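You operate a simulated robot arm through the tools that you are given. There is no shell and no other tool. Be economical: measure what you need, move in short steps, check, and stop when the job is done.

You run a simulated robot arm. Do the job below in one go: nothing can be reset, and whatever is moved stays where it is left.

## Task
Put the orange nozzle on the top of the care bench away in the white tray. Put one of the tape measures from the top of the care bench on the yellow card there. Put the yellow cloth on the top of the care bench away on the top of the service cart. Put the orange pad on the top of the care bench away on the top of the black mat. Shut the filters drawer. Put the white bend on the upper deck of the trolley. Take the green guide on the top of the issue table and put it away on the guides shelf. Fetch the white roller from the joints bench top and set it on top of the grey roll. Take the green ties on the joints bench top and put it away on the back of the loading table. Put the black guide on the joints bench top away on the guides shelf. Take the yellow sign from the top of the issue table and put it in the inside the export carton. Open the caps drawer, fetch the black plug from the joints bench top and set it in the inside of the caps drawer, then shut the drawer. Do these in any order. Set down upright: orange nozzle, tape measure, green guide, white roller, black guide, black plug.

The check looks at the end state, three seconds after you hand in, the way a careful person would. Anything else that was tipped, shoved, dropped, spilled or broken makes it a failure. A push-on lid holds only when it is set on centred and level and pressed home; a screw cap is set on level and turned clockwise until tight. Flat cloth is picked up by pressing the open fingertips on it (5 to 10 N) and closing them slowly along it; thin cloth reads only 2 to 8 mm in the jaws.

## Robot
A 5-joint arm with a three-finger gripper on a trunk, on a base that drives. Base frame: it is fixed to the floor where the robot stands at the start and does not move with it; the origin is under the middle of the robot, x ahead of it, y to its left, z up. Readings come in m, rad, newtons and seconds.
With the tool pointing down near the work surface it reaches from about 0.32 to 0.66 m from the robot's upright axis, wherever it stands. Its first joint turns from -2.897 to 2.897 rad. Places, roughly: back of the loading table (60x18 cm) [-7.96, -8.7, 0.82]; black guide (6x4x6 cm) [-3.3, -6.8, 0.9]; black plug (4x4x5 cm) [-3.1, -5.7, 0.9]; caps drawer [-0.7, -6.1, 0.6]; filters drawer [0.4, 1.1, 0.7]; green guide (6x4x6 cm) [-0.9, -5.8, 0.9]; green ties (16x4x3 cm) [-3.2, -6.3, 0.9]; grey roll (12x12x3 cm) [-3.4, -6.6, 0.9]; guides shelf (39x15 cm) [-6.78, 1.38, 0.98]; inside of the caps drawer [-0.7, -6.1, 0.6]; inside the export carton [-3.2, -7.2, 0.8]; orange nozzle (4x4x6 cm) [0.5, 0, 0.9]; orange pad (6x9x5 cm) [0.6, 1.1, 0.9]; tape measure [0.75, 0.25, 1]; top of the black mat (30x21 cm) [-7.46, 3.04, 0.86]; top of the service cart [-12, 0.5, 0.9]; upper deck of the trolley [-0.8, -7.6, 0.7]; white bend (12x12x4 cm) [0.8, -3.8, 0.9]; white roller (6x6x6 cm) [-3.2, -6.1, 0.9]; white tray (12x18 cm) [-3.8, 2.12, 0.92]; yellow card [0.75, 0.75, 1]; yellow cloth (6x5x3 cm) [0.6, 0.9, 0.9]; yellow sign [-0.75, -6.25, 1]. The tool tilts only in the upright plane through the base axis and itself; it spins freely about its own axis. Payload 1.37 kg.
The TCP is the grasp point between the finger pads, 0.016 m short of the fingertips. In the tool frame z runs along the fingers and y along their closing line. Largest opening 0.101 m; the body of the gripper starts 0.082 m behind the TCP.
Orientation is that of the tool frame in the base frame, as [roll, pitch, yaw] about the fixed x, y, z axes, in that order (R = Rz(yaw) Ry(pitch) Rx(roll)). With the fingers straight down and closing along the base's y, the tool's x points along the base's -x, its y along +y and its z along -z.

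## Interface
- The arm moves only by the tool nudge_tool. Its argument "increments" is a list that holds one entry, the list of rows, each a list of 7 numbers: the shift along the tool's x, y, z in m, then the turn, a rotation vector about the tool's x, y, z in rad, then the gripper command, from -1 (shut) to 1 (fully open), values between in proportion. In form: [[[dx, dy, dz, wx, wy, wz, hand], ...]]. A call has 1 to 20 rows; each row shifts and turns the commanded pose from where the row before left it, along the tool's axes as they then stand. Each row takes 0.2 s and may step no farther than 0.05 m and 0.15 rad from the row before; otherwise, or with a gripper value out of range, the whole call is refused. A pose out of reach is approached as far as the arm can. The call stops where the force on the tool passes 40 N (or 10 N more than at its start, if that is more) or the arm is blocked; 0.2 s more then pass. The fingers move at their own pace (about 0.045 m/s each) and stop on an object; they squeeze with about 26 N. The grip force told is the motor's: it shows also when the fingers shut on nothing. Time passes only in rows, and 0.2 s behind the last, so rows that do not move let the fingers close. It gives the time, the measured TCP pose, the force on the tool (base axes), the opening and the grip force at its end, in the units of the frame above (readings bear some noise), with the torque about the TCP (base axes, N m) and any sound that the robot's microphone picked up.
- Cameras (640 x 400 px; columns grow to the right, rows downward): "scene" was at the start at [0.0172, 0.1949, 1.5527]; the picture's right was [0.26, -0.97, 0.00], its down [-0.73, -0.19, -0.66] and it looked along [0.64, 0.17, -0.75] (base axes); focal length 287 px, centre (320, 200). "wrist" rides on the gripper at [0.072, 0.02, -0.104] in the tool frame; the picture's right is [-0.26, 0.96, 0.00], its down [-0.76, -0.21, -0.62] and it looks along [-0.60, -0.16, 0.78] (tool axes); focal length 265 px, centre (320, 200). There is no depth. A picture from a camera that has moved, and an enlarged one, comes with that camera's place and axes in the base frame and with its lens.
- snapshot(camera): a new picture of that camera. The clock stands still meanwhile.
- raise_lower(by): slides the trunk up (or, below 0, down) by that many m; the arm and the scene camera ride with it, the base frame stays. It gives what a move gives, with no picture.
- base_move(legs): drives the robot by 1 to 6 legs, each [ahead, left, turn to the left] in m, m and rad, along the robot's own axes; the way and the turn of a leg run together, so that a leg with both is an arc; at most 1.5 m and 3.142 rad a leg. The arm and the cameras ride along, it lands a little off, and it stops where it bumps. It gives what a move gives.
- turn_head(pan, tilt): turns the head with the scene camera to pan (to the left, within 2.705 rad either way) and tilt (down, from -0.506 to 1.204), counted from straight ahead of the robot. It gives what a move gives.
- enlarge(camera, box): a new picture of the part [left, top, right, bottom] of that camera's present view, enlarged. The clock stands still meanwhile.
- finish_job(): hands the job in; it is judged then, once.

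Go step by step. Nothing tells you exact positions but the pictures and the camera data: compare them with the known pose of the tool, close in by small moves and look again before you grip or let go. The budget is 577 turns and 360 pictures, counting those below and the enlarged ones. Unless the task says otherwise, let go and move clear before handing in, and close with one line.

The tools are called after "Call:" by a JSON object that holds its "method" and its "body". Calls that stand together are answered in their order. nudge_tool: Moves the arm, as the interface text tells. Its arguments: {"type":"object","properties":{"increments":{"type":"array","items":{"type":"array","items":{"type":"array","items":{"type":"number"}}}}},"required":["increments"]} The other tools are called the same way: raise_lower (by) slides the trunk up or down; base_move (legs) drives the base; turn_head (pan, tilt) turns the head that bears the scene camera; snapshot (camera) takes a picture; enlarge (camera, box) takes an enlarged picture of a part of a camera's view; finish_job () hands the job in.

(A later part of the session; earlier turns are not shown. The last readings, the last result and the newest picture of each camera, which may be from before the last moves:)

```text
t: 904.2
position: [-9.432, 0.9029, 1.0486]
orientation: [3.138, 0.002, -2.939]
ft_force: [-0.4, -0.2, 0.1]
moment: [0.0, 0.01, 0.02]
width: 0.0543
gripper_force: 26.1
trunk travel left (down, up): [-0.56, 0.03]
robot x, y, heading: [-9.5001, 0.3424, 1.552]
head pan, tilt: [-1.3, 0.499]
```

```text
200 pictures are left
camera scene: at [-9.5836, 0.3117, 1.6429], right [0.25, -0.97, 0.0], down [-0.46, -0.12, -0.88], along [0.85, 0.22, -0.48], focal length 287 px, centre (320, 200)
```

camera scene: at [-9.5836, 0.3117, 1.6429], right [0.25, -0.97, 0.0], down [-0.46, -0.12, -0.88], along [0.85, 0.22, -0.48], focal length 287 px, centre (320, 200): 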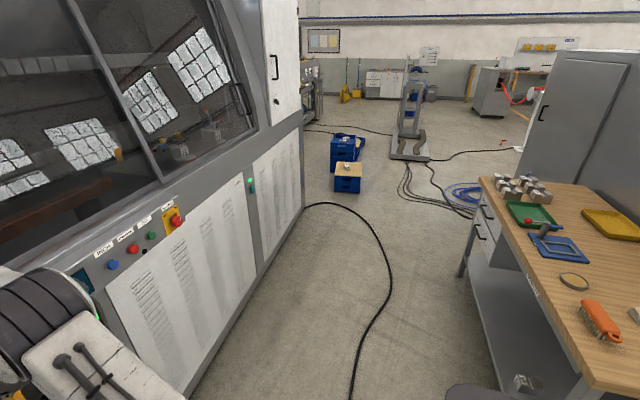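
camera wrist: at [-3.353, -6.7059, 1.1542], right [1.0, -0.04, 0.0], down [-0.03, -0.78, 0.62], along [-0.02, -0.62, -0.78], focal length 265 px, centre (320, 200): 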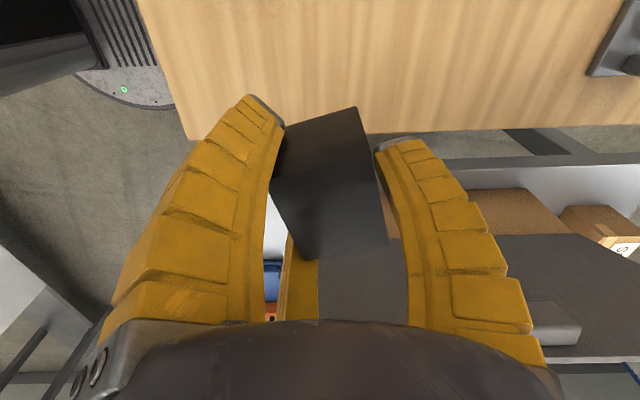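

The way east along the machine is clear. I move to the shelf corner.

Call:
{"method": "base_move", "body": {"legs": [[0, -1.4, 0.018], [0, -1.2, 0]]}}

Call:
{"method": "turn_head", "body": {"pan": -0.1, "tilt": 0.6}}

Call:
{"method": "snapshot", "body": {"camera": "scene"}}

```text
t: 916.9
position: [-6.8132, 0.8367, 1.0488]
orientation: [3.137, -0.001, -2.961]
ft_force: [0.4, -0.1, -0.1]
moment: [-0.06, 0.05, -0.01]
width: 0.0541
gripper_force: 25.8
trunk travel left (down, up): [-0.56, 0.03]
robot x, y, heading: [-6.894, 0.2811, 1.524]
head pan, tilt: [-1.3, 0.499]
```

```text
t: 918.3
position: [-6.8153, 0.8352, 1.0489]
orientation: [3.139, 0.003, -2.961]
ft_force: [0.2, 0.0, -0.6]
moment: [-0.03, 0.04, 0.01]
width: 0.0543
gripper_force: 26.1
trunk travel left (down, up): [-0.56, 0.03]
robot x, y, heading: [-6.8953, 0.2776, 1.525]
head pan, tilt: [-0.099, 0.6]
```

```text
199 pictures are left
camera scene: at [-7.0578, 0.316, 1.6338], right [0.99, -0.15, 0.0], down [-0.08, -0.56, -0.83], along [0.12, 0.82, -0.56], focal length 287 px, centre (320, 200)
```

scene: 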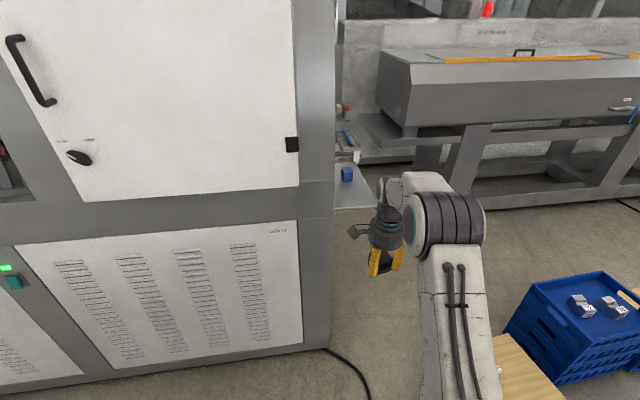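

The shelf (x −6.84…−6.69, y 1.19…1.58) holds a blue guide at y≈1.45; its near part is free. I turn the tool so its camera side faces south and drive closer.

Call:
{"method": "nudge_tool", "body": {"increments": [[[0, 0, -0.03, 0, 0, -0.14, -1], [0, 0, -0.03, 0, 0, -0.14, -1], [0, 0, 0, 0, 0, -0.14, -1], [0, 0, 0, 0, 0, -0.14, -1], [0, 0, 0, 0, 0, -0.14, -1], [0, 0, 0, 0, 0, -0.14, -1], [0, 0, 0, 0, 0, -0.14, -1], [0, 0, 0, 0, 0, -0.14, -1], [0, 0, 0, 0, 0, -0.14, -1], [0, 0, 0, 0, 0, -0.13, -1]]]}}

Call:
{"method": "base_move", "body": {"legs": [[0.42, 0, 0.046]]}}

Call:
{"method": "turn_head", "body": {"pan": 0, "tilt": 0.8}}

Call:
{"method": "snapshot", "body": {"camera": "scene"}}

Call:
{"method": "snapshot", "body": {"camera": "wrist"}}

```text
t: 920.5
position: [-6.8134, 0.8348, 1.1075]
orientation: [3.14, 0.003, -1.569]
ft_force: [-0.1, 0.6, -1.2]
moment: [0.01, 0.0, 0.01]
width: 0.0542
gripper_force: 25.7
trunk travel left (down, up): [-0.56, 0.03]
robot x, y, heading: [-6.8969, 0.2819, 1.526]
head pan, tilt: [-0.099, 0.6]
```

```text
t: 923.1
position: [-6.8313, 1.2659, 1.1096]
orientation: [-3.141, 0.003, -1.526]
ft_force: [-0.7, -1.2, -1.5]
moment: [-0.04, -0.03, -0.01]
width: 0.0541
gripper_force: 26.0
trunk travel left (down, up): [-0.56, 0.03]
robot x, y, heading: [-6.8845, 0.7072, 1.573]
head pan, tilt: [-0.099, 0.6]
```

```text
t: 923.8
position: [-6.8308, 1.2648, 1.1075]
orientation: [-3.141, 0.004, -1.526]
ft_force: [0.0, 0.1, -0.6]
moment: [0.01, -0.06, -0.05]
width: 0.0541
gripper_force: 26.1
trunk travel left (down, up): [-0.56, 0.03]
robot x, y, heading: [-6.8839, 0.7083, 1.574]
head pan, tilt: [0.0, 0.799]
```

```text
198 pictures are left
camera scene: at [-7.0585, 0.7268, 1.617], right [1.0, 0.0, 0.0], down [0.0, -0.72, -0.7], along [0.0, 0.7, -0.72], focal length 287 px, centre (320, 200)
```

scene: 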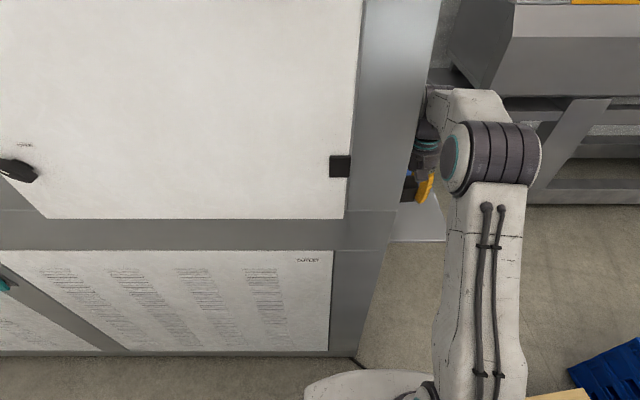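

```text
197 pictures are left
camera wrist: at [-6.8471, 1.1908, 1.2122], right [-0.98, 0.22, 0.0], down [0.17, 0.76, 0.62], along [0.14, 0.61, -0.78], focal length 265 px, centre (320, 200)
```

wrist: 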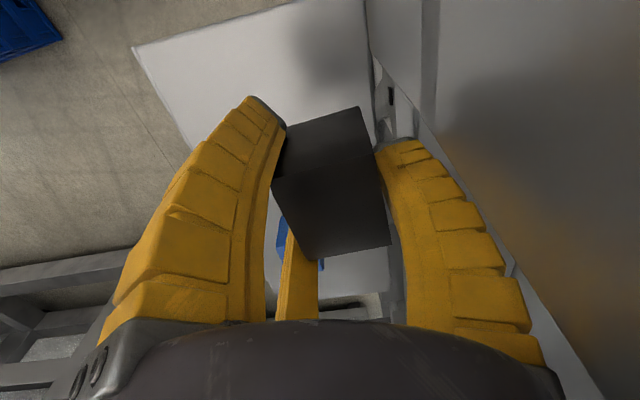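

The tool is over the shelf but close to the machine face; I shift east to x −6.77 and north to y≈1.335, then look.

Call:
{"method": "nudge_tool", "body": {"increments": [[[0, -0.04, 0, 0, 0, 0, -1], [-0.035, -0.021, 0, 0, 0, 0, -1], [-0.035, 0, 0, 0, 0, 0.0, -1]]]}}

Call:
{"method": "snapshot", "body": {"camera": "wrist"}}

Call:
{"method": "enlarge", "body": {"camera": "scene", "box": [370, 100, 530, 250]}}

```text
t: 924.6
position: [-6.7744, 1.3312, 1.1067]
orientation: [3.141, -0.003, -1.523]
ft_force: [0.7, 0.1, -0.7]
moment: [-0.02, 0.03, -0.02]
width: 0.0542
gripper_force: 26.0
out of reach, approached as far as the arm can: row 3
trunk travel left (down, up): [-0.56, 0.03]
robot x, y, heading: [-6.8852, 0.7101, 1.574]
head pan, tilt: [0.0, 0.799]
```

```text
196 pictures are left
camera wrist: at [-6.7905, 1.2585, 1.2108], right [-0.98, 0.22, 0.0], down [0.17, 0.77, 0.62], along [0.14, 0.6, -0.78], focal length 265 px, centre (320, 200)
```

wrist: 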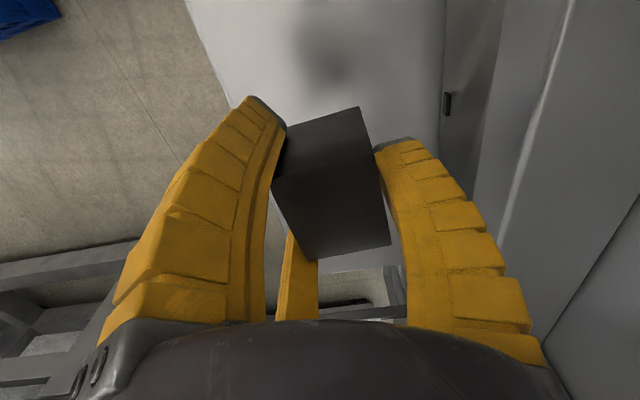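

```text
2.67 times, centred on (450, 175) of scene
camera zoom: at [-7.0586, 0.7279, 1.6171], right [1.0, 0.0, 0.0], down [0.0, -0.72, -0.7], along [0.0, 0.7, -0.72], focal length 766 px, centre (-27, 267)
```

zoom: 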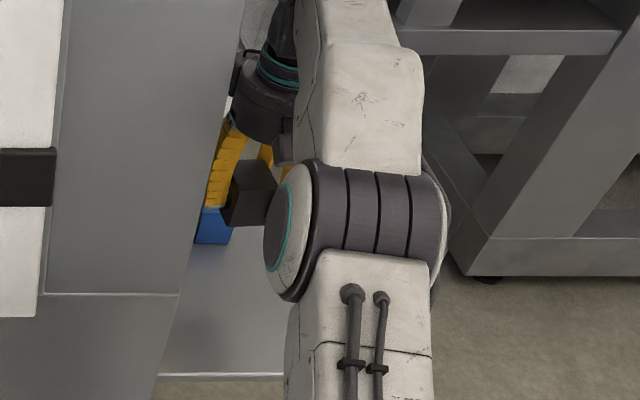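

The blue guide stands closer than thought (front face y≈1.35–1.39). I pull back south to view the shelf with the wrist camera for exact measures.

Call:
{"method": "nudge_tool", "body": {"increments": [[[0.045, 0, 0, 0, 0, 0, -1], [0.045, 0, 0, 0, 0, 0, -1], [0.045, 0, -0.01, 0, 0, 0, -1]]]}}

Call:
{"method": "snapshot", "body": {"camera": "wrist"}}

Call:
{"method": "enlarge", "body": {"camera": "scene", "box": [370, 100, 530, 250]}}

```text
t: 925.4
position: [-6.7717, 1.1976, 1.1193]
orientation: [-3.14, 0.005, -1.526]
ft_force: [0.7, 0.0, -0.7]
moment: [0.03, 0.0, -0.02]
width: 0.0545
gripper_force: 25.6
trunk travel left (down, up): [-0.56, 0.03]
robot x, y, heading: [-6.8842, 0.7046, 1.577]
head pan, tilt: [0.0, 0.799]
```

```text
194 pictures are left
camera wrist: at [-6.7872, 1.1236, 1.2219], right [-0.98, 0.22, 0.0], down [0.17, 0.76, 0.63], along [0.14, 0.61, -0.78], focal length 265 px, centre (320, 200)
```

wrist: 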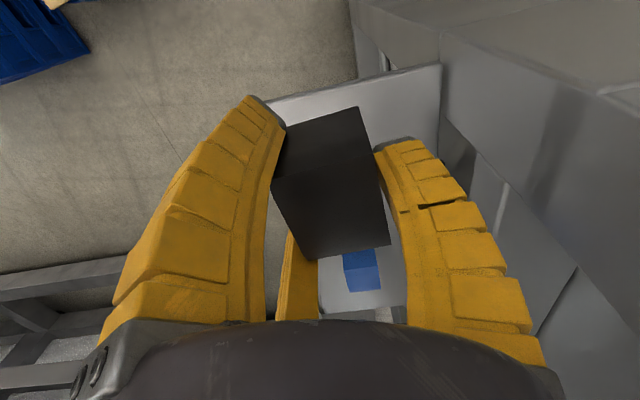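

```text
2.67 times, centred on (450, 175) of scene
camera zoom: at [-7.0586, 0.7249, 1.617], right [1.0, 0.0, 0.0], down [0.0, -0.72, -0.7], along [0.0, 0.7, -0.72], focal length 766 px, centre (-27, 267)
```

zoom: 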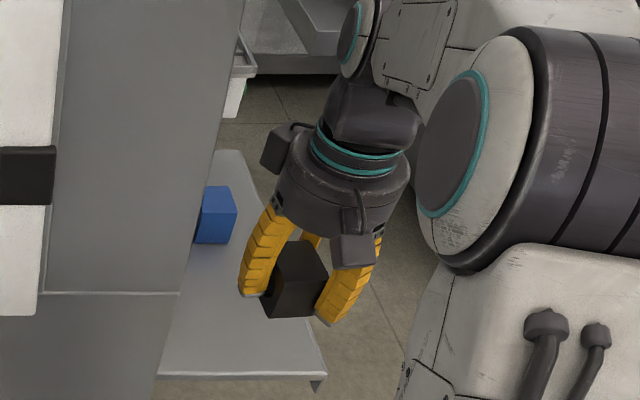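

Shelf surface is z≈0.98, front edge y≈1.19; the blue guide's face is at y≈1.385. I'll set the black guide at y≈1.313, leaving room for the green one in front.

Call:
{"method": "nudge_tool", "body": {"increments": [[[-0.03, 0, 0.02, 0, 0, 0, -1], [-0.04, 0, 0.02, 0, 0, 0, -1], [-0.045, 0, 0.02, 0, 0, 0, -1], [0, 0, 0.02, 0, 0, 0, -1], [0, 0, 0.015, 0, 0, 0, -1]]]}}

Call:
{"method": "snapshot", "body": {"camera": "wrist"}}

Call:
{"method": "enlarge", "body": {"camera": "scene", "box": [370, 100, 530, 250]}}

```text
t: 926.6
position: [-6.7737, 1.3129, 1.0231]
orientation: [-3.141, 0.004, -1.525]
ft_force: [-0.4, -1.2, -0.9]
moment: [-0.05, -0.02, -0.03]
width: 0.0552
gripper_force: 25.7
trunk travel left (down, up): [-0.56, 0.03]
robot x, y, heading: [-6.8864, 0.708, 1.576]
head pan, tilt: [0.0, 0.799]
```

```text
192 pictures are left
camera wrist: at [-6.7906, 1.2403, 1.1263], right [-0.98, 0.22, 0.0], down [0.17, 0.76, 0.62], along [0.14, 0.61, -0.78], focal length 265 px, centre (320, 200)
```

wrist: 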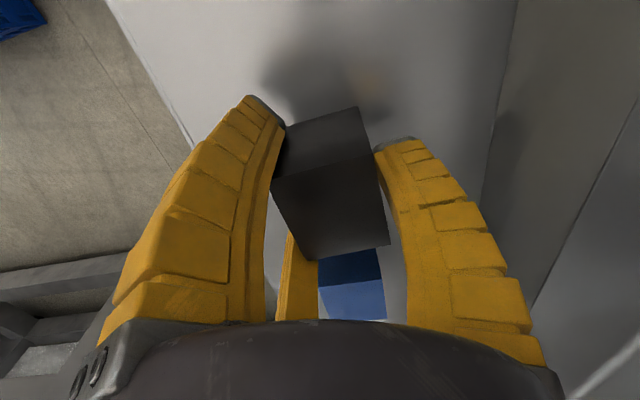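

```text
2.67 times, centred on (450, 175) of scene
camera zoom: at [-7.0585, 0.7271, 1.617], right [1.0, 0.0, 0.0], down [0.0, -0.72, -0.7], along [0.0, 0.7, -0.72], focal length 766 px, centre (-27, 267)
```

zoom: 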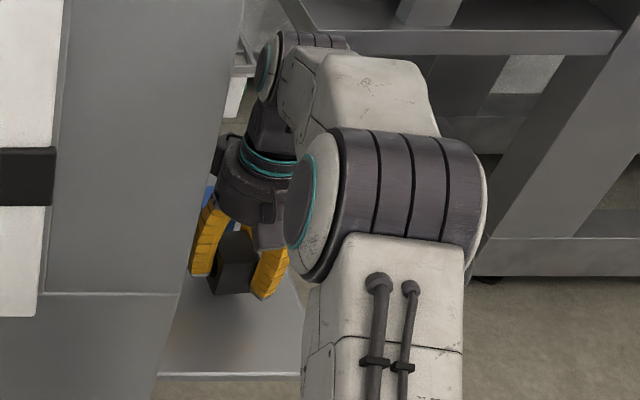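

Clear of the blue guide. I lower to contact.

Call:
{"method": "nudge_tool", "body": {"increments": [[[0, 0, 0.006, 0, 0, 0, -1], [0, 0, 0.004, 0, 0, 0, -1], [0, 0, 0.004, 0, 0, 0, -1], [0, 0, 0.003, 0, 0, 0, -1], [0, 0, 0, 0, 0, 0, -1]]]}}

```text
t: 927.8
position: [-6.7723, 1.3139, 1.0065]
orientation: [-3.14, 0.006, -1.524]
ft_force: [-0.5, 1.8, 10.3]
moment: [-0.21, -0.15, 0.02]
width: 0.055
gripper_force: 25.8
trunk travel left (down, up): [-0.56, 0.03]
robot x, y, heading: [-6.8847, 0.7038, 1.572]
head pan, tilt: [0.0, 0.799]
```

Contact. I open moderately and lift straight up, then look.

Call:
{"method": "nudge_tool", "body": {"increments": [[[0, 0, 0, 0, 0, 0, 0.2], [0, 0, 0, 0, 0, 0, 0.3], [0, 0, 0, 0, 0, 0, 0.4], [0, 0, 0, 0, 0, 0, 0.45], [0, 0, -0.03, 0, 0, 0, 0.45], [0, 0, -0.04, 0, 0, 0, 0.45], [0.03, 0, -0.03, 0, 0, 0, 0.45], [0.045, 0, 0, 0, 0, 0, 0.45], [0.045, 0, 0, 0, 0, 0, 0.45]]]}}

Call:
{"method": "snapshot", "body": {"camera": "wrist"}}

Call:
{"method": "enlarge", "body": {"camera": "scene", "box": [370, 100, 530, 250]}}

```text
t: 929.8
position: [-6.7674, 1.1915, 1.1045]
orientation: [-3.14, 0.006, -1.524]
ft_force: [-0.4, -0.2, 0.1]
moment: [0.01, -0.03, 0.01]
width: 0.0758
gripper_force: 2.0
trunk travel left (down, up): [-0.56, 0.03]
robot x, y, heading: [-6.8878, 0.7094, 1.578]
head pan, tilt: [0.0, 0.799]
```

```text
190 pictures are left
camera wrist: at [-6.7825, 1.1172, 1.209], right [-0.98, 0.22, 0.0], down [0.17, 0.76, 0.62], along [0.14, 0.61, -0.78], focal length 265 px, centre (320, 200)
```

wrist: 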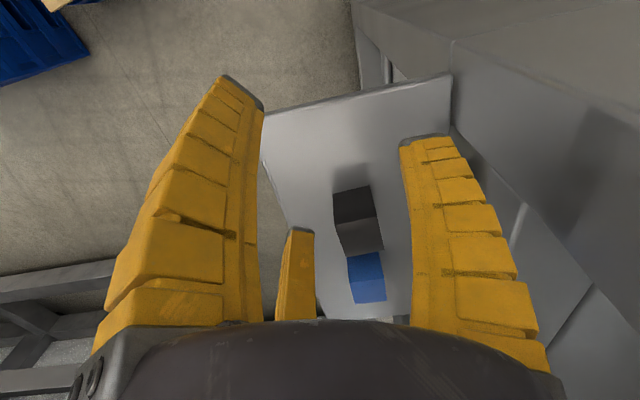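

```text
2.67 times, centred on (450, 175) of scene
camera zoom: at [-7.0587, 0.725, 1.617], right [1.0, 0.0, 0.0], down [0.0, -0.72, -0.7], along [0.0, 0.7, -0.72], focal length 766 px, centre (-27, 267)
```

zoom: 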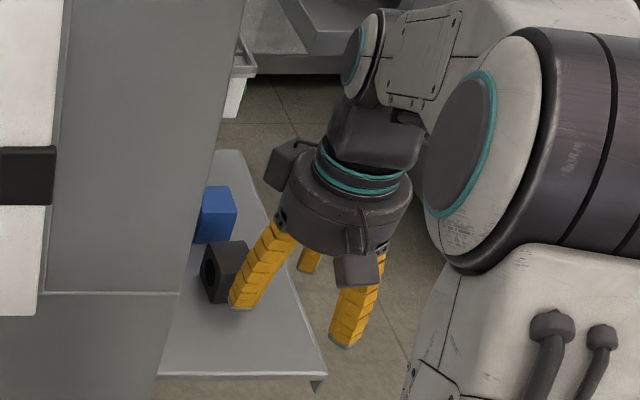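

The black guide stands on the shelf. Next I head to the southeast area via the east gate, starting with the white bend at (0.8, -3.8).

Call:
{"method": "base_move", "body": {"legs": [[-0.5, 0, 0], [0, -1.33, 0], [-1.15, 0, 0], [0, -1.3, 0], [0, -1.3, 0], [0, -1.4, 0]]}}

Call:
{"method": "turn_head", "body": {"pan": -2.0, "tilt": 0.4}}

Call:
{"method": "snapshot", "body": {"camera": "scene"}}

```text
t: 963.5
position: [-1.4265, -0.2131, 1.1048]
orientation: [-3.14, 0.003, -1.46]
ft_force: [-0.5, 0.0, -0.3]
moment: [-0.02, 0.02, 0.0]
width: 0.076
gripper_force: 2.0
trunk travel left (down, up): [-0.56, 0.03]
robot x, y, heading: [-1.515, -0.7046, 1.638]
head pan, tilt: [0.0, 0.799]
```

```text
t: 965.4
position: [-1.4279, -0.2122, 1.1046]
orientation: [-3.141, 0.002, -1.459]
ft_force: [0.0, 0.7, 0.1]
moment: [0.01, -0.01, -0.02]
width: 0.0759
gripper_force: 1.7
trunk travel left (down, up): [-0.56, 0.03]
robot x, y, heading: [-1.5133, -0.7055, 1.635]
head pan, tilt: [-2.0, 0.4]
```

```text
188 pictures are left
camera scene: at [-1.5978, -0.8096, 1.6521], right [-0.35, -0.93, 0.0], down [-0.36, 0.14, -0.92], along [0.86, -0.33, -0.39], focal length 287 px, centre (320, 200)
```

scene: 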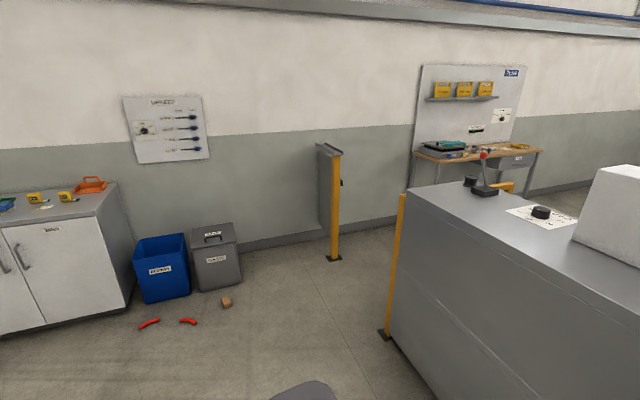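

The gate's clear opening is x −0.33…0.52 at y≈−1.8, with some litter on the floor north of it. I face south, line up at y −1.2, and go through the middle.

Call:
{"method": "base_move", "body": {"legs": [[0, 0, 3.07], [0.48, 0, 0], [0, 1.45, 0]]}}

Call:
{"method": "turn_head", "body": {"pan": 0, "tilt": 0.7}}

Call:
{"method": "snapshot", "body": {"camera": "scene"}}

```text
t: 982.4
position: [-0.1336, -1.6104, 1.1053]
orientation: [-3.139, 0.003, 1.663]
ft_force: [-0.4, -0.5, 0.2]
moment: [-0.01, -0.03, 0.0]
width: 0.0757
gripper_force: 1.4
trunk travel left (down, up): [-0.56, 0.03]
robot x, y, heading: [-0.0363, -1.1194, -1.52]
head pan, tilt: [-2.0, 0.4]
```

```text
t: 984.3
position: [-0.1337, -1.6109, 1.1041]
orientation: [-3.141, 0.004, 1.662]
ft_force: [-0.3, -0.1, 0.6]
moment: [0.02, 0.02, 0.0]
width: 0.0761
gripper_force: 2.1
trunk travel left (down, up): [-0.56, 0.03]
robot x, y, heading: [-0.0378, -1.1213, -1.523]
head pan, tilt: [0.0, 0.7]
```

```text
187 pictures are left
camera scene: at [0.1399, -1.1359, 1.6252], right [-1.0, -0.05, 0.0], down [-0.03, 0.64, -0.77], along [0.04, -0.76, -0.64], focal length 287 px, centre (320, 200)
```

scene: 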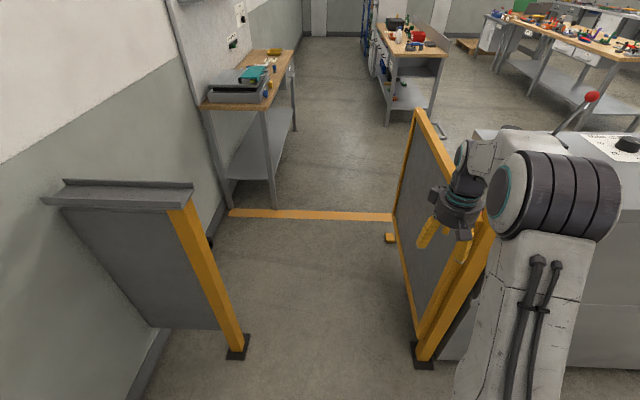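

The passage centre is x≈0.13. I align and drive through.

Call:
{"method": "base_move", "body": {"legs": [[0, 0.165, -0.05], [1.4, 0, 0]]}}

Call:
{"method": "turn_head", "body": {"pan": 0.5, "tilt": 0.6}}

Call:
{"method": "snapshot", "body": {"camera": "scene"}}

```text
t: 992.3
position: [0.0223, -3.0032, 1.1051]
orientation: [-3.142, 0.002, 1.631]
ft_force: [-0.6, 0.1, 0.3]
moment: [0.01, 0.04, -0.04]
width: 0.0757
gripper_force: 1.9
trunk travel left (down, up): [-0.56, 0.03]
robot x, y, heading: [0.1308, -2.5136, -1.553]
head pan, tilt: [0.0, 0.7]
```

```text
t: 993.3
position: [0.0223, -3.0033, 1.104]
orientation: [-3.141, 0.004, 1.632]
ft_force: [0.7, -0.5, 0.1]
moment: [0.03, -0.02, 0.0]
width: 0.0757
gripper_force: 2.1
trunk travel left (down, up): [-0.56, 0.03]
robot x, y, heading: [0.1349, -2.5159, -1.554]
head pan, tilt: [0.499, 0.6]
```

```text
186 pictures are left
camera scene: at [0.3527, -2.5305, 1.6338], right [-0.87, -0.49, 0.0], down [-0.28, 0.49, -0.82], along [0.41, -0.72, -0.57], focal length 287 px, centre (320, 200)
```

scene: 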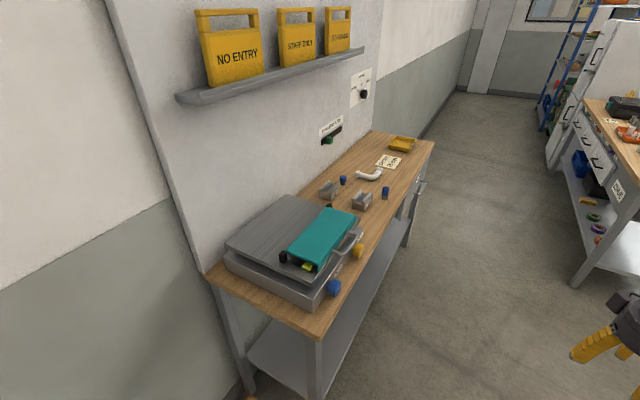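

The white bend lies at about (0.78, -3.82). I go alongside, face the bench and look.

Call:
{"method": "base_move", "body": {"legs": [[1.28, 0.0, 0], [0, 0, 1.55]]}}

Call:
{"method": "turn_head", "body": {"pan": 0, "tilt": 0.9}}

Call:
{"method": "snapshot", "body": {"camera": "scene"}}

Call:
{"method": "snapshot", "body": {"camera": "wrist"}}

```text
t: 1003.6
position: [0.6413, -3.9302, 1.1045]
orientation: [-3.14, 0.004, -3.08]
ft_force: [-0.4, -0.1, -0.4]
moment: [0.0, 0.01, -0.01]
width: 0.0758
gripper_force: 1.9
trunk travel left (down, up): [-0.56, 0.03]
robot x, y, heading: [0.1549, -3.8208, 0.023]
head pan, tilt: [0.499, 0.6]
```

```text
t: 1004.6
position: [0.6422, -3.9306, 1.1045]
orientation: [-3.139, 0.004, -3.079]
ft_force: [-0.2, 0.2, -0.9]
moment: [0.01, 0.01, -0.01]
width: 0.0761
gripper_force: 2.1
trunk travel left (down, up): [-0.56, 0.03]
robot x, y, heading: [0.1542, -3.8192, 0.016]
head pan, tilt: [0.0, 0.901]
```

```text
185 pictures are left
camera scene: at [0.1676, -3.6447, 1.6091], right [0.02, -1.0, 0.0], down [-0.78, -0.02, -0.62], along [0.62, 0.01, -0.78], focal length 287 px, centre (320, 200)
```

scene: 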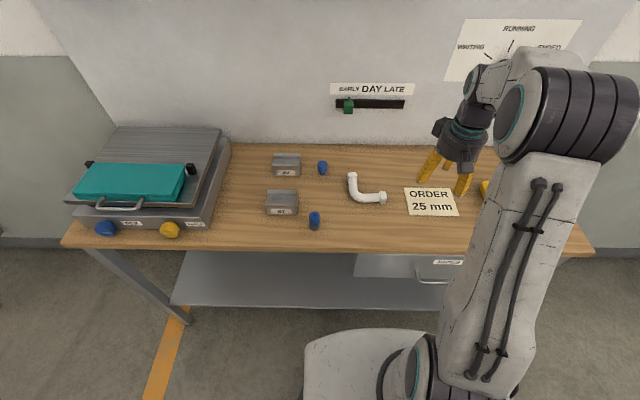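

```text
184 pictures are left
camera wrist: at [0.5684, -3.9156, 1.2084], right [0.2, 0.98, 0.0], down [0.77, -0.16, 0.62], along [0.61, -0.13, -0.78], focal length 265 px, centre (320, 200)
```

wrist: 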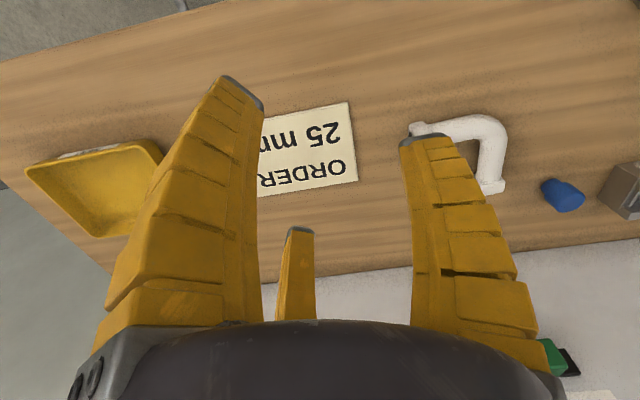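

The bend is an L of pipe: corner ≈(0.715, −3.737), legs to (0.81, −3.737) and (0.714, −3.832). I'll grip the y-leg with the single prong on the inside; rotating the tool and moving over it.

Call:
{"method": "nudge_tool", "body": {"increments": [[[0, 0, 0, 0, 0, 0.148, 0.4], [0, 0, 0, 0, 0, 0.148, 0.4], [0, 0, 0, 0, 0, 0.148, 0.4], [0, 0, 0, 0, 0, 0.148, 0.4], [0, 0, 0, 0, 0, 0.148, 0.4], [0, 0, 0, 0, 0, 0.148, 0.4], [0, 0, 0, 0, 0, 0.148, 0.4], [0, 0, 0, 0, 0, 0.148, 0.4], [0, 0, 0, 0, 0, 0.148, 0.4], [0, 0, 0, 0, 0, 0.148, 0.4], [0, 0, 0, 0, 0, 0.15, 0.4], [0.04, 0.02, 0, 0, 0, 0, 0.4], [0.045, 0.02, 0, 0, 0, 0, 0.4], [0.045, 0.02, 0, 0, 0, 0, 0.4], [0.013, 0.007, 0.04, 0, 0, 0, 0.4]]]}}

Call:
{"method": "snapshot", "body": {"camera": "wrist"}}

Call:
{"method": "enlarge", "body": {"camera": "scene", "box": [280, 120, 440, 240]}}

```text
t: 1007.8
position: [0.7102, -3.7866, 1.0653]
orientation: [3.141, 0.001, 1.575]
ft_force: [0.6, 0.9, 0.0]
moment: [0.01, 0.01, -0.01]
width: 0.0734
gripper_force: 2.4
trunk travel left (down, up): [-0.56, 0.03]
robot x, y, heading: [0.1521, -3.8189, 0.02]
head pan, tilt: [0.0, 0.901]
```

```text
183 pictures are left
camera wrist: at [0.7298, -3.7159, 1.1695], right [0.97, -0.26, 0.0], down [-0.21, -0.76, 0.62], along [-0.16, -0.6, -0.78], focal length 265 px, centre (320, 200)
```

wrist: 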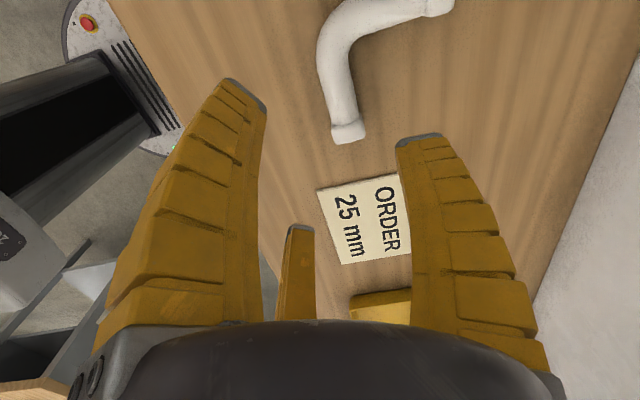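

```text
3.33 times, centred on (360, 180) of scene
camera zoom: at [0.1683, -3.6446, 1.6091], right [0.02, -1.0, 0.0], down [-0.78, -0.01, -0.62], along [0.62, 0.01, -0.78], focal length 958 px, centre (187, 267)
```

zoom: 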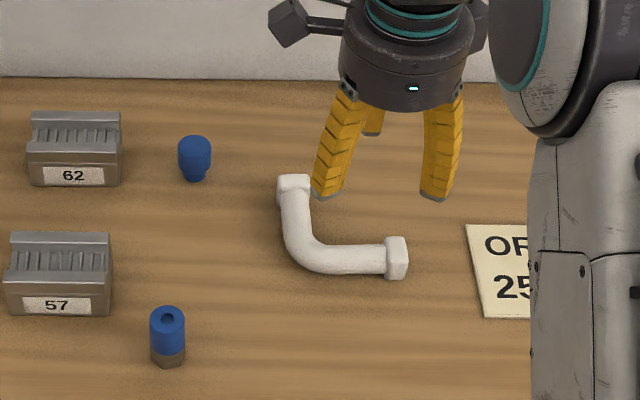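

The y-leg lies at x≈0.729, pipe top z≈0.92 (bench ≈0.89). I correct by 1.5 cm, descend and grip.

Call:
{"method": "nudge_tool", "body": {"increments": [[[0.002, 0.015, 0.03, 0, 0, 0, 0.35], [0, 0, 0.045, 0, 0, 0, 0.35], [0, 0, 0.04, 0, 0, 0, 0.35]]]}}

Call:
{"method": "snapshot", "body": {"camera": "wrist"}}

```text
t: 1008.6
position: [0.7241, -3.7839, 0.9501]
orientation: [3.139, -0.001, 1.573]
ft_force: [0.2, 0.2, 0.0]
moment: [-0.04, -0.01, 0.0]
width: 0.0713
gripper_force: 2.6
trunk travel left (down, up): [-0.56, 0.03]
robot x, y, heading: [0.1553, -3.823, 0.019]
head pan, tilt: [0.0, 0.901]
```

```text
181 pictures are left
camera wrist: at [0.7443, -3.7127, 1.054], right [0.97, -0.26, 0.0], down [-0.21, -0.76, 0.62], along [-0.16, -0.6, -0.78], focal length 265 px, centre (320, 200)
```

wrist: 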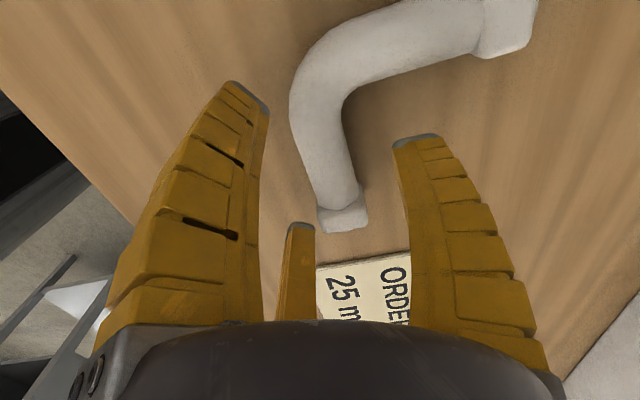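

Aligned (pipe 6 mm towards the single prong, as wanted). Descend and grip.

Call:
{"method": "nudge_tool", "body": {"increments": [[[0, 0, 0.025, 0, 0, 0, 0.35], [0, 0, 0.013, 0, 0, 0, 0.35], [0, 0, 0, 0, 0, 0, 0], [0, 0, 0, 0, 0, 0, -0.3], [0, 0, 0, 0, 0, 0, -0.6], [0, 0, 0, 0, 0, 0, -0.8], [0, 0, 0, 0, 0, 0, -1], [0, 0, 0, 0, 0, 0, -1]]]}}

Call:
{"method": "snapshot", "body": {"camera": "wrist"}}

```text
t: 1010.5
position: [0.7242, -3.7848, 0.9164]
orientation: [3.134, 0.001, 1.572]
ft_force: [-2.3, 0.0, 14.9]
moment: [0.1, 0.08, 0.1]
width: 0.0345
gripper_force: 27.5
trunk travel left (down, up): [-0.56, 0.03]
robot x, y, heading: [0.1537, -3.8194, 0.016]
head pan, tilt: [0.0, 0.901]
stopped in row 8: the force on the tool passed its limit at 58 N (the readings are from after the stop); the commanded pose is now the measured one
```

```text
180 pictures are left
camera wrist: at [0.7437, -3.713, 1.0205], right [0.97, -0.26, 0.01], down [-0.21, -0.76, 0.62], along [-0.16, -0.6, -0.79], focal length 265 px, centre (320, 200)
```

wrist: 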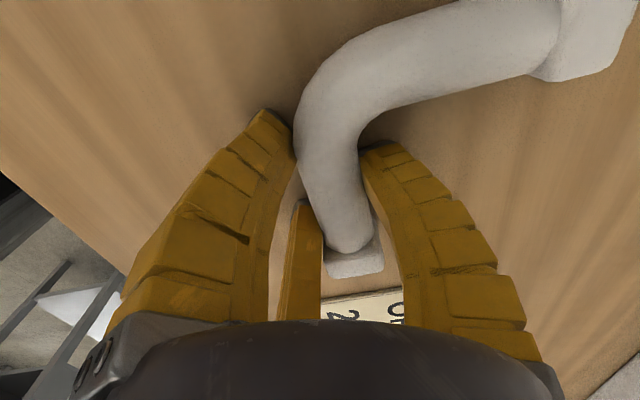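

Gripped at 3.45 cm. I lift and check.

Call:
{"method": "nudge_tool", "body": {"increments": [[[0, 0, -0.005, 0, 0, 0, -1], [0, 0, -0.02, 0, 0, 0, -1], [0, 0, -0.04, 0, 0, 0, -1], [0, 0, -0.045, 0, 0, 0, -1], [0, 0, -0.045, 0, 0, 0, -1]]]}}

Call:
{"method": "snapshot", "body": {"camera": "wrist"}}

```text
t: 1011.7
position: [0.7229, -3.7843, 1.0701]
orientation: [3.138, 0.0, 1.573]
ft_force: [-0.4, -0.3, -1.1]
moment: [-0.02, 0.01, 0.02]
width: 0.032
gripper_force: 26.1
trunk travel left (down, up): [-0.56, 0.03]
robot x, y, heading: [0.1528, -3.8173, 0.022]
head pan, tilt: [0.0, 0.901]
```

```text
179 pictures are left
camera wrist: at [0.7428, -3.7122, 1.1734], right [0.97, -0.26, 0.0], down [-0.21, -0.76, 0.62], along [-0.16, -0.6, -0.78], focal length 265 px, centre (320, 200)
```

wrist: 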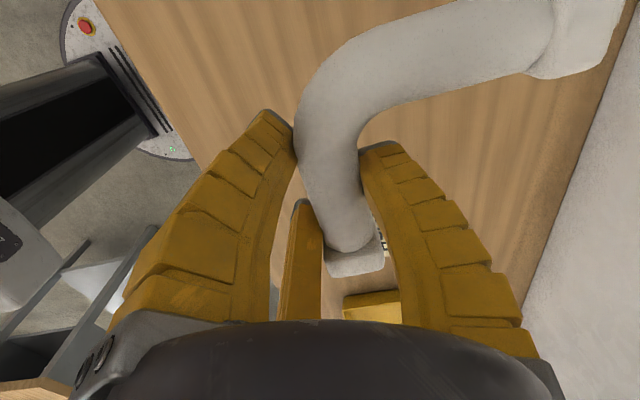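

Held. I draw back and look south for the trolley.

Call:
{"method": "nudge_tool", "body": {"increments": [[[0, -0.045, -0.01, 0, 0, 0, -1], [0, -0.045, -0.01, 0, 0, 0, -1], [0, -0.045, 0, 0, 0, 0, -1]]]}}

Call:
{"method": "turn_head", "body": {"pan": -1.5, "tilt": 0.4}}

Call:
{"method": "snapshot", "body": {"camera": "scene"}}

```text
t: 1012.5
position: [0.5878, -3.7854, 1.0898]
orientation: [3.135, 0.003, 1.576]
ft_force: [0.4, -0.1, -0.7]
moment: [-0.02, 0.03, 0.0]
width: 0.032
gripper_force: 26.0
trunk travel left (down, up): [-0.56, 0.03]
robot x, y, heading: [0.1537, -3.8219, 0.02]
head pan, tilt: [0.0, 0.901]
```

```text
t: 1014.1
position: [0.5884, -3.7857, 1.0886]
orientation: [3.137, 0.001, 1.574]
ft_force: [-0.7, -0.3, -0.2]
moment: [-0.01, 0.05, 0.04]
width: 0.0322
gripper_force: 25.5
trunk travel left (down, up): [-0.56, 0.03]
robot x, y, heading: [0.1545, -3.819, 0.023]
head pan, tilt: [-1.499, 0.4]
```

```text
178 pictures are left
camera scene: at [0.1005, -3.7384, 1.652], right [-1.0, -0.09, 0.0], down [-0.04, 0.39, -0.92], along [0.08, -0.92, -0.39], focal length 287 px, centre (320, 200)
```

scene: 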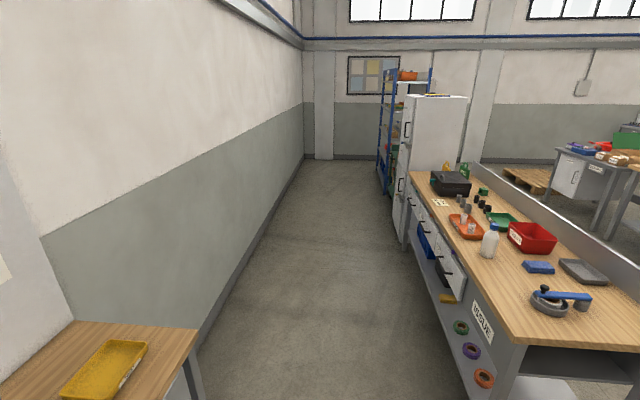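

The issue table's east edge is x≈−0.46, with drawers on this side; cabinet and rack beyond. I go down this aisle to y≈−7.6 and look west for the trolley.

Call:
{"method": "base_move", "body": {"legs": [[-0.03, 0, -0.02], [0, -1.5, 0], [0, -1.5, 0], [0, -0.7, 0]]}}

Call:
{"method": "turn_head", "body": {"pan": -2.6, "tilt": 0.5}}

Call:
{"method": "snapshot", "body": {"camera": "scene"}}

```text
t: 1032.6
position: [0.469, -7.5355, 1.0889]
orientation: [3.139, -0.001, 1.519]
ft_force: [-0.2, -0.7, -0.7]
moment: [-0.01, 0.04, 0.01]
width: 0.0329
gripper_force: 26.1
trunk travel left (down, up): [-0.56, 0.03]
robot x, y, heading: [0.0306, -7.5437, -0.039]
head pan, tilt: [-1.499, 0.4]
```

```text
t: 1033.9
position: [0.4675, -7.536, 1.0896]
orientation: [3.137, -0.001, 1.52]
ft_force: [0.1, 0.4, -0.2]
moment: [0.02, 0.01, 0.04]
width: 0.0328
gripper_force: 26.0
trunk travel left (down, up): [-0.56, 0.03]
robot x, y, heading: [0.0323, -7.5438, -0.038]
head pan, tilt: [-2.601, 0.499]
```

```text
177 pictures are left
camera scene: at [-0.0982, -7.4121, 1.6429], right [-0.48, 0.88, 0.0], down [0.42, 0.23, -0.88], along [-0.77, -0.42, -0.48], focal length 287 px, centre (320, 200)
```

scene: 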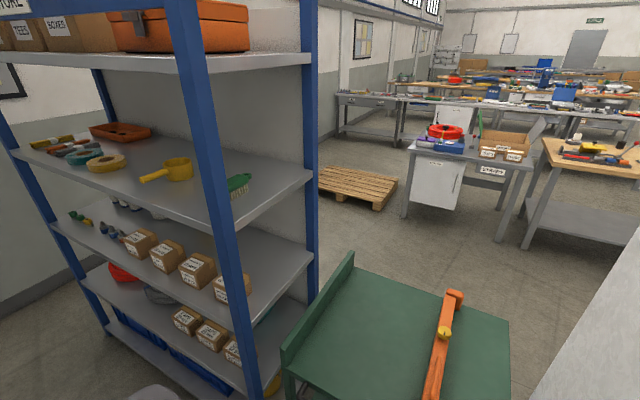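

The green trolley deck spans x −1.09…−0.53, y −7.77…−7.13 with an orange piece at y≈−7.34; the south half is free. I turn west with clearance.

Call:
{"method": "base_move", "body": {"legs": [[0.2, 0, 0.038], [0, 0, 3.135]]}}

Call:
{"method": "turn_head", "body": {"pan": 0, "tilt": 0.7}}

Call:
{"method": "snapshot", "body": {"camera": "scene"}}

```text
t: 1042.8
position: [-0.2009, -7.5521, 1.0885]
orientation: [3.137, 0.001, -1.638]
ft_force: [0.1, -0.3, -1.3]
moment: [-0.01, -0.03, 0.0]
width: 0.0332
gripper_force: 26.5
trunk travel left (down, up): [-0.56, 0.03]
robot x, y, heading: [0.2367, -7.5473, 3.09]
head pan, tilt: [-2.601, 0.499]
```

```text
t: 1045.1
position: [-0.2001, -7.5514, 1.0886]
orientation: [3.137, 0.0, -1.639]
ft_force: [-0.5, -0.6, -0.8]
moment: [0.04, 0.03, 0.0]
width: 0.0334
gripper_force: 26.0
trunk travel left (down, up): [-0.56, 0.03]
robot x, y, heading: [0.2373, -7.5482, 3.085]
head pan, tilt: [0.0, 0.7]
```

```text
176 pictures are left
camera scene: at [0.2036, -7.7234, 1.6252], right [0.05, 1.0, 0.0], down [0.64, -0.03, -0.76], along [-0.76, 0.04, -0.64], focal length 287 px, centre (320, 200)
```

scene: 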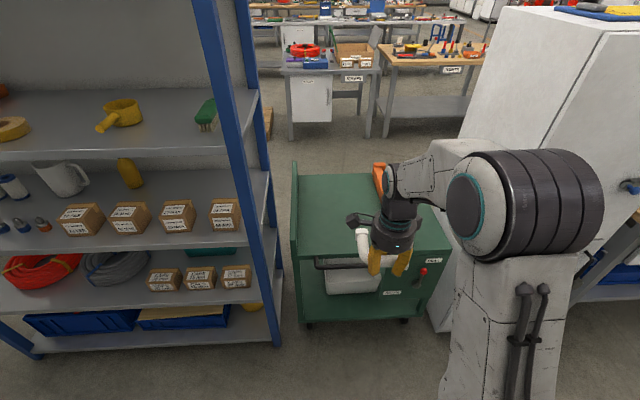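

I drive up to the trolley and lower the trunk for the deck height.

Call:
{"method": "base_move", "body": {"legs": [[0.36, 0, 0.053]]}}

Call:
{"method": "raise_lower", "body": {"by": -0.15}}

Call:
{"method": "nudge_tool", "body": {"increments": [[[0, 0.045, 0, 0, 0, 0, -1], [0, 0.045, 0, 0, 0, 0, -1], [0, 0.04, 0.02, 0, 0, 0, -1], [0, 0, 0.045, 0, 0, 0, -1]]]}}

Call:
{"method": "snapshot", "body": {"camera": "scene"}}

Call:
{"method": "snapshot", "body": {"camera": "wrist"}}

```text
t: 1047.4
position: [-0.5634, -7.5665, 1.0882]
orientation: [3.137, 0.0, -1.58]
ft_force: [-0.5, -0.4, -0.6]
moment: [-0.02, -0.06, -0.02]
width: 0.0331
gripper_force: 25.5
trunk travel left (down, up): [-0.56, 0.03]
robot x, y, heading: [-0.1273, -7.5405, -3.137]
head pan, tilt: [0.0, 0.7]
```

```text
t: 1049.2
position: [-0.5621, -7.5687, 0.9392]
orientation: [3.138, -0.001, -1.581]
ft_force: [0.2, -1.0, -0.7]
moment: [-0.01, -0.04, -0.01]
width: 0.0331
gripper_force: 26.2
trunk travel left (down, up): [-0.41, 0.18]
robot x, y, heading: [-0.1267, -7.5381, -3.135]
head pan, tilt: [0.0, 0.7]
```

```text
t: 1050.2
position: [-0.6915, -7.5666, 0.8729]
orientation: [3.139, 0.0, -1.579]
ft_force: [-0.8, 0.9, -0.8]
moment: [0.01, -0.05, 0.01]
width: 0.0335
gripper_force: 25.7
trunk travel left (down, up): [-0.41, 0.18]
robot x, y, heading: [-0.1244, -7.5366, -3.137]
head pan, tilt: [0.0, 0.7]
```

```text
175 pictures are left
camera scene: at [-0.1503, -7.7161, 1.4752], right [0.0, 1.0, 0.0], down [0.64, 0.0, -0.76], along [-0.76, 0.0, -0.64], focal length 287 px, centre (320, 200)
```

scene: 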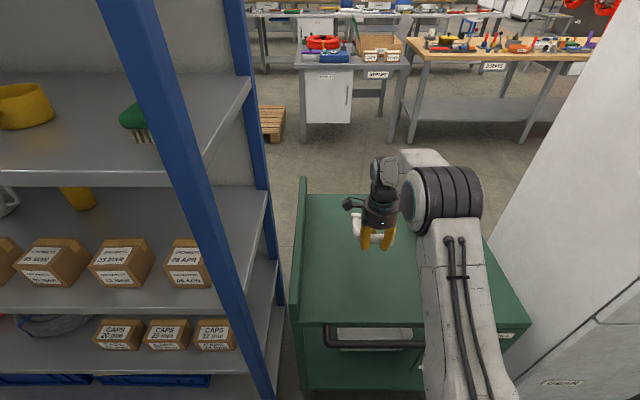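

```text
174 pictures are left
camera wrist: at [-0.7116, -7.6391, 0.9773], right [-0.96, 0.27, 0.0], down [0.22, 0.75, 0.62], along [0.17, 0.6, -0.78], focal length 265 px, centre (320, 200)
```

wrist: 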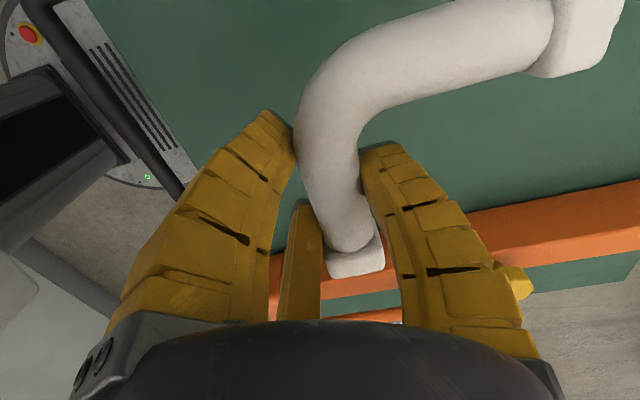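

Free deck below. I lower to contact.

Call:
{"method": "nudge_tool", "body": {"increments": [[[0, 0, 0.045, 0, 0, 0, -1], [0, 0, 0.04, 0, 0, 0, -1], [0, 0, 0.02, 0, 0, 0, -1], [0, 0, 0.006, 0, 0, 0, -1], [0, 0, 0, 0, 0, 0, -1]]]}}

Call:
{"method": "snapshot", "body": {"camera": "wrist"}}

```text
t: 1051.4
position: [-0.6924, -7.5663, 0.7611]
orientation: [3.138, -0.001, -1.583]
ft_force: [0.2, 0.4, -0.8]
moment: [0.02, 0.03, 0.01]
width: 0.0332
gripper_force: 26.0
trunk travel left (down, up): [-0.41, 0.18]
robot x, y, heading: [-0.1276, -7.5361, -3.14]
head pan, tilt: [0.0, 0.7]
```

```text
173 pictures are left
camera wrist: at [-0.7128, -7.6394, 0.8656], right [-0.96, 0.27, 0.0], down [0.22, 0.75, 0.62], along [0.17, 0.6, -0.78], focal length 265 px, centre (320, 200)
```

wrist: 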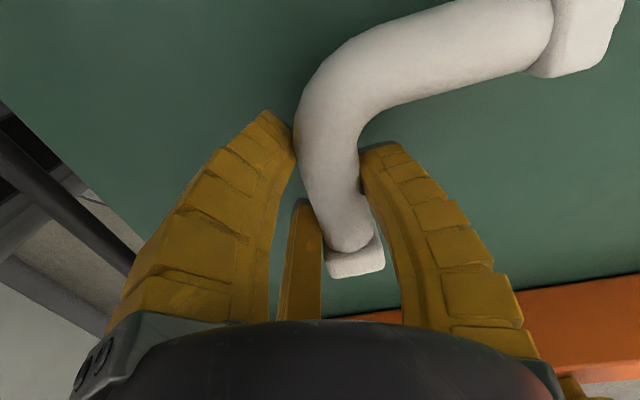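

Call:
{"method": "nudge_tool", "body": {"increments": [[[0, 0, 0.006, 0, 0, 0, -1], [0, 0, 0.005, 0, 0, 0, -1], [0, 0, 0.005, 0, 0, 0, -1], [0, 0, 0.005, 0, 0, 0, -1], [0, 0, 0, 0, 0, 0, -1]]]}}

```text
t: 1052.6
position: [-0.693, -7.5649, 0.7417]
orientation: [3.139, 0.001, -1.583]
ft_force: [0.5, -0.9, -0.1]
moment: [-0.02, -0.02, 0.04]
width: 0.0332
gripper_force: 25.9
trunk travel left (down, up): [-0.41, 0.18]
robot x, y, heading: [-0.1272, -7.5397, -3.141]
head pan, tilt: [0.0, 0.7]
```

Call:
{"method": "nudge_tool", "body": {"increments": [[[0, 0, 0.005, 0, 0, 0, -1], [0, 0, 0.005, 0, 0, 0, -1], [0, 0, 0.005, 0, 0, 0, -1], [0, 0, 0.005, 0, 0, 0, -1], [0, 0, 0, 0, 0, 0, -1]]]}}

```text
t: 1053.4
position: [-0.6941, -7.5667, 0.7372]
orientation: [3.128, -0.001, -1.581]
ft_force: [6.2, 0.6, 21.8]
moment: [-0.07, -0.26, 0.05]
width: 0.0353
gripper_force: 26.0
trunk travel left (down, up): [-0.41, 0.18]
robot x, y, heading: [-0.128, -7.5373, -3.141]
head pan, tilt: [0.0, 0.7]
stopped in row 4: the force on the tool passed its limit at 44 N (the readings are from after the stop); the commanded pose is now the measured one
```

Contact. I release and lift away.

Call:
{"method": "nudge_tool", "body": {"increments": [[[0, 0, -0.003, 0, 0, 0, -0.2], [0, 0, 0, 0, 0, 0, 0.1], [0, 0, 0, 0, 0, 0, 0.35], [0, 0, 0, 0, 0, 0, 0.35], [0, 0, -0.03, 0, 0, 0, 0.35], [0, 0, -0.045, 0, 0, 0, 0.35], [0, 0, -0.045, 0, 0, 0, 0.35], [0, -0.045, -0.02, 0, 0, 0, 0.35], [0, -0.045, 0, 0, 0, 0, 1], [0, -0.045, 0, 0, 0, 0, 1]]]}}

Call:
{"method": "snapshot", "body": {"camera": "scene"}}

```text
t: 1055.6
position: [-0.5573, -7.5686, 0.8737]
orientation: [3.134, 0.001, -1.58]
ft_force: [0.1, -1.2, -0.9]
moment: [0.04, -0.02, 0.04]
width: 0.1009
gripper_force: 0.0
trunk travel left (down, up): [-0.41, 0.18]
robot x, y, heading: [-0.1302, -7.5409, -3.139]
head pan, tilt: [0.0, 0.7]
```

```text
172 pictures are left
camera scene: at [-0.1492, -7.7161, 1.4752], right [0.0, 1.0, 0.0], down [0.64, 0.0, -0.77], along [-0.77, 0.0, -0.64], focal length 287 px, centre (320, 200)
```

scene: 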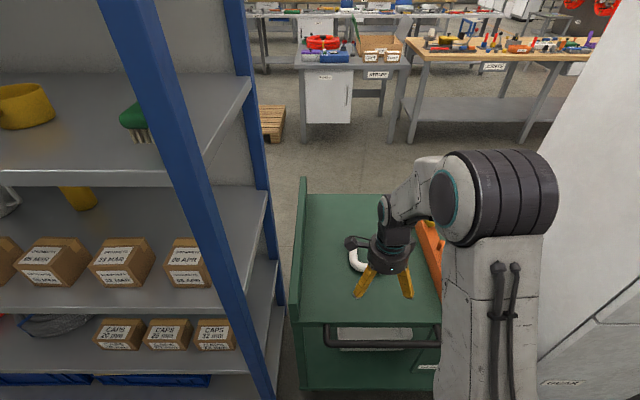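

The bend is on the trolley deck. Next the issue table: I raise the trunk, back off, and move north to the caps drawer.

Call:
{"method": "raise_lower", "body": {"by": 0.15}}

Call:
{"method": "base_move", "body": {"legs": [[-0.42, 0, 0], [0, -1.42, 0]]}}

Call:
{"method": "snapshot", "body": {"camera": "scene"}}

```text
t: 1057.3
position: [-0.5593, -7.5685, 1.024]
orientation: [3.132, 0.0, -1.581]
ft_force: [-0.4, -1.2, 0.2]
moment: [0.03, 0.02, 0.04]
width: 0.1006
gripper_force: 0.1
trunk travel left (down, up): [-0.56, 0.03]
robot x, y, heading: [-0.1265, -7.5414, -3.136]
head pan, tilt: [0.0, 0.7]
```

```text
t: 1066.6
position: [-0.1386, -6.1486, 1.0229]
orientation: [3.134, 0.0, -1.59]
ft_force: [0.1, 0.7, 0.2]
moment: [-0.04, 0.02, -0.02]
width: 0.1004
gripper_force: 0.0
trunk travel left (down, up): [-0.56, 0.03]
robot x, y, heading: [0.2964, -6.1231, 3.138]
head pan, tilt: [0.0, 0.7]
```

```text
171 pictures are left
camera scene: at [0.2702, -6.2994, 1.6252], right [0.0, 1.0, 0.0], down [0.64, 0.0, -0.76], along [-0.76, 0.0, -0.64], focal length 287 px, centre (320, 200)
```

scene: 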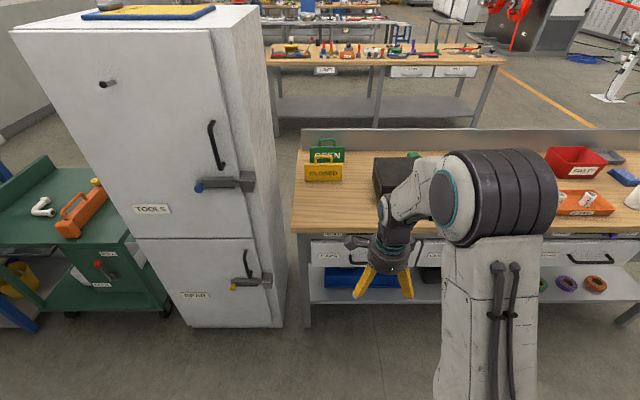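

I see the yellow "CLOSED" sign in front of a green one, and a row of drawers. I enlarge to read labels.

Call:
{"method": "enlarge", "body": {"camera": "scene", "box": [280, 120, 480, 290]}}

```text
2.35 times, centred on (380, 205) of scene
camera zoom: at [0.2702, -6.2994, 1.6252], right [0.0, 1.0, 0.0], down [0.64, 0.0, -0.76], along [-0.76, 0.0, -0.64], focal length 676 px, centre (179, 188)
```

zoom: 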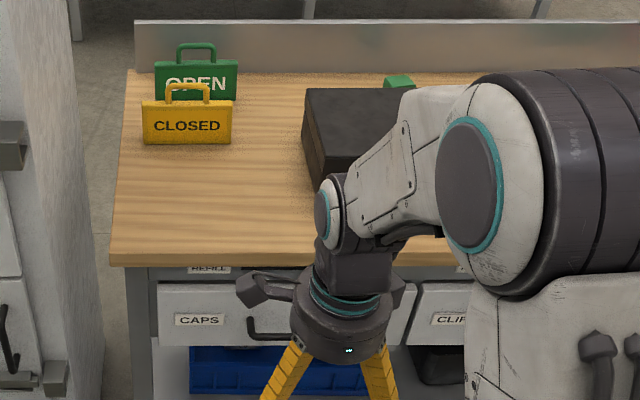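

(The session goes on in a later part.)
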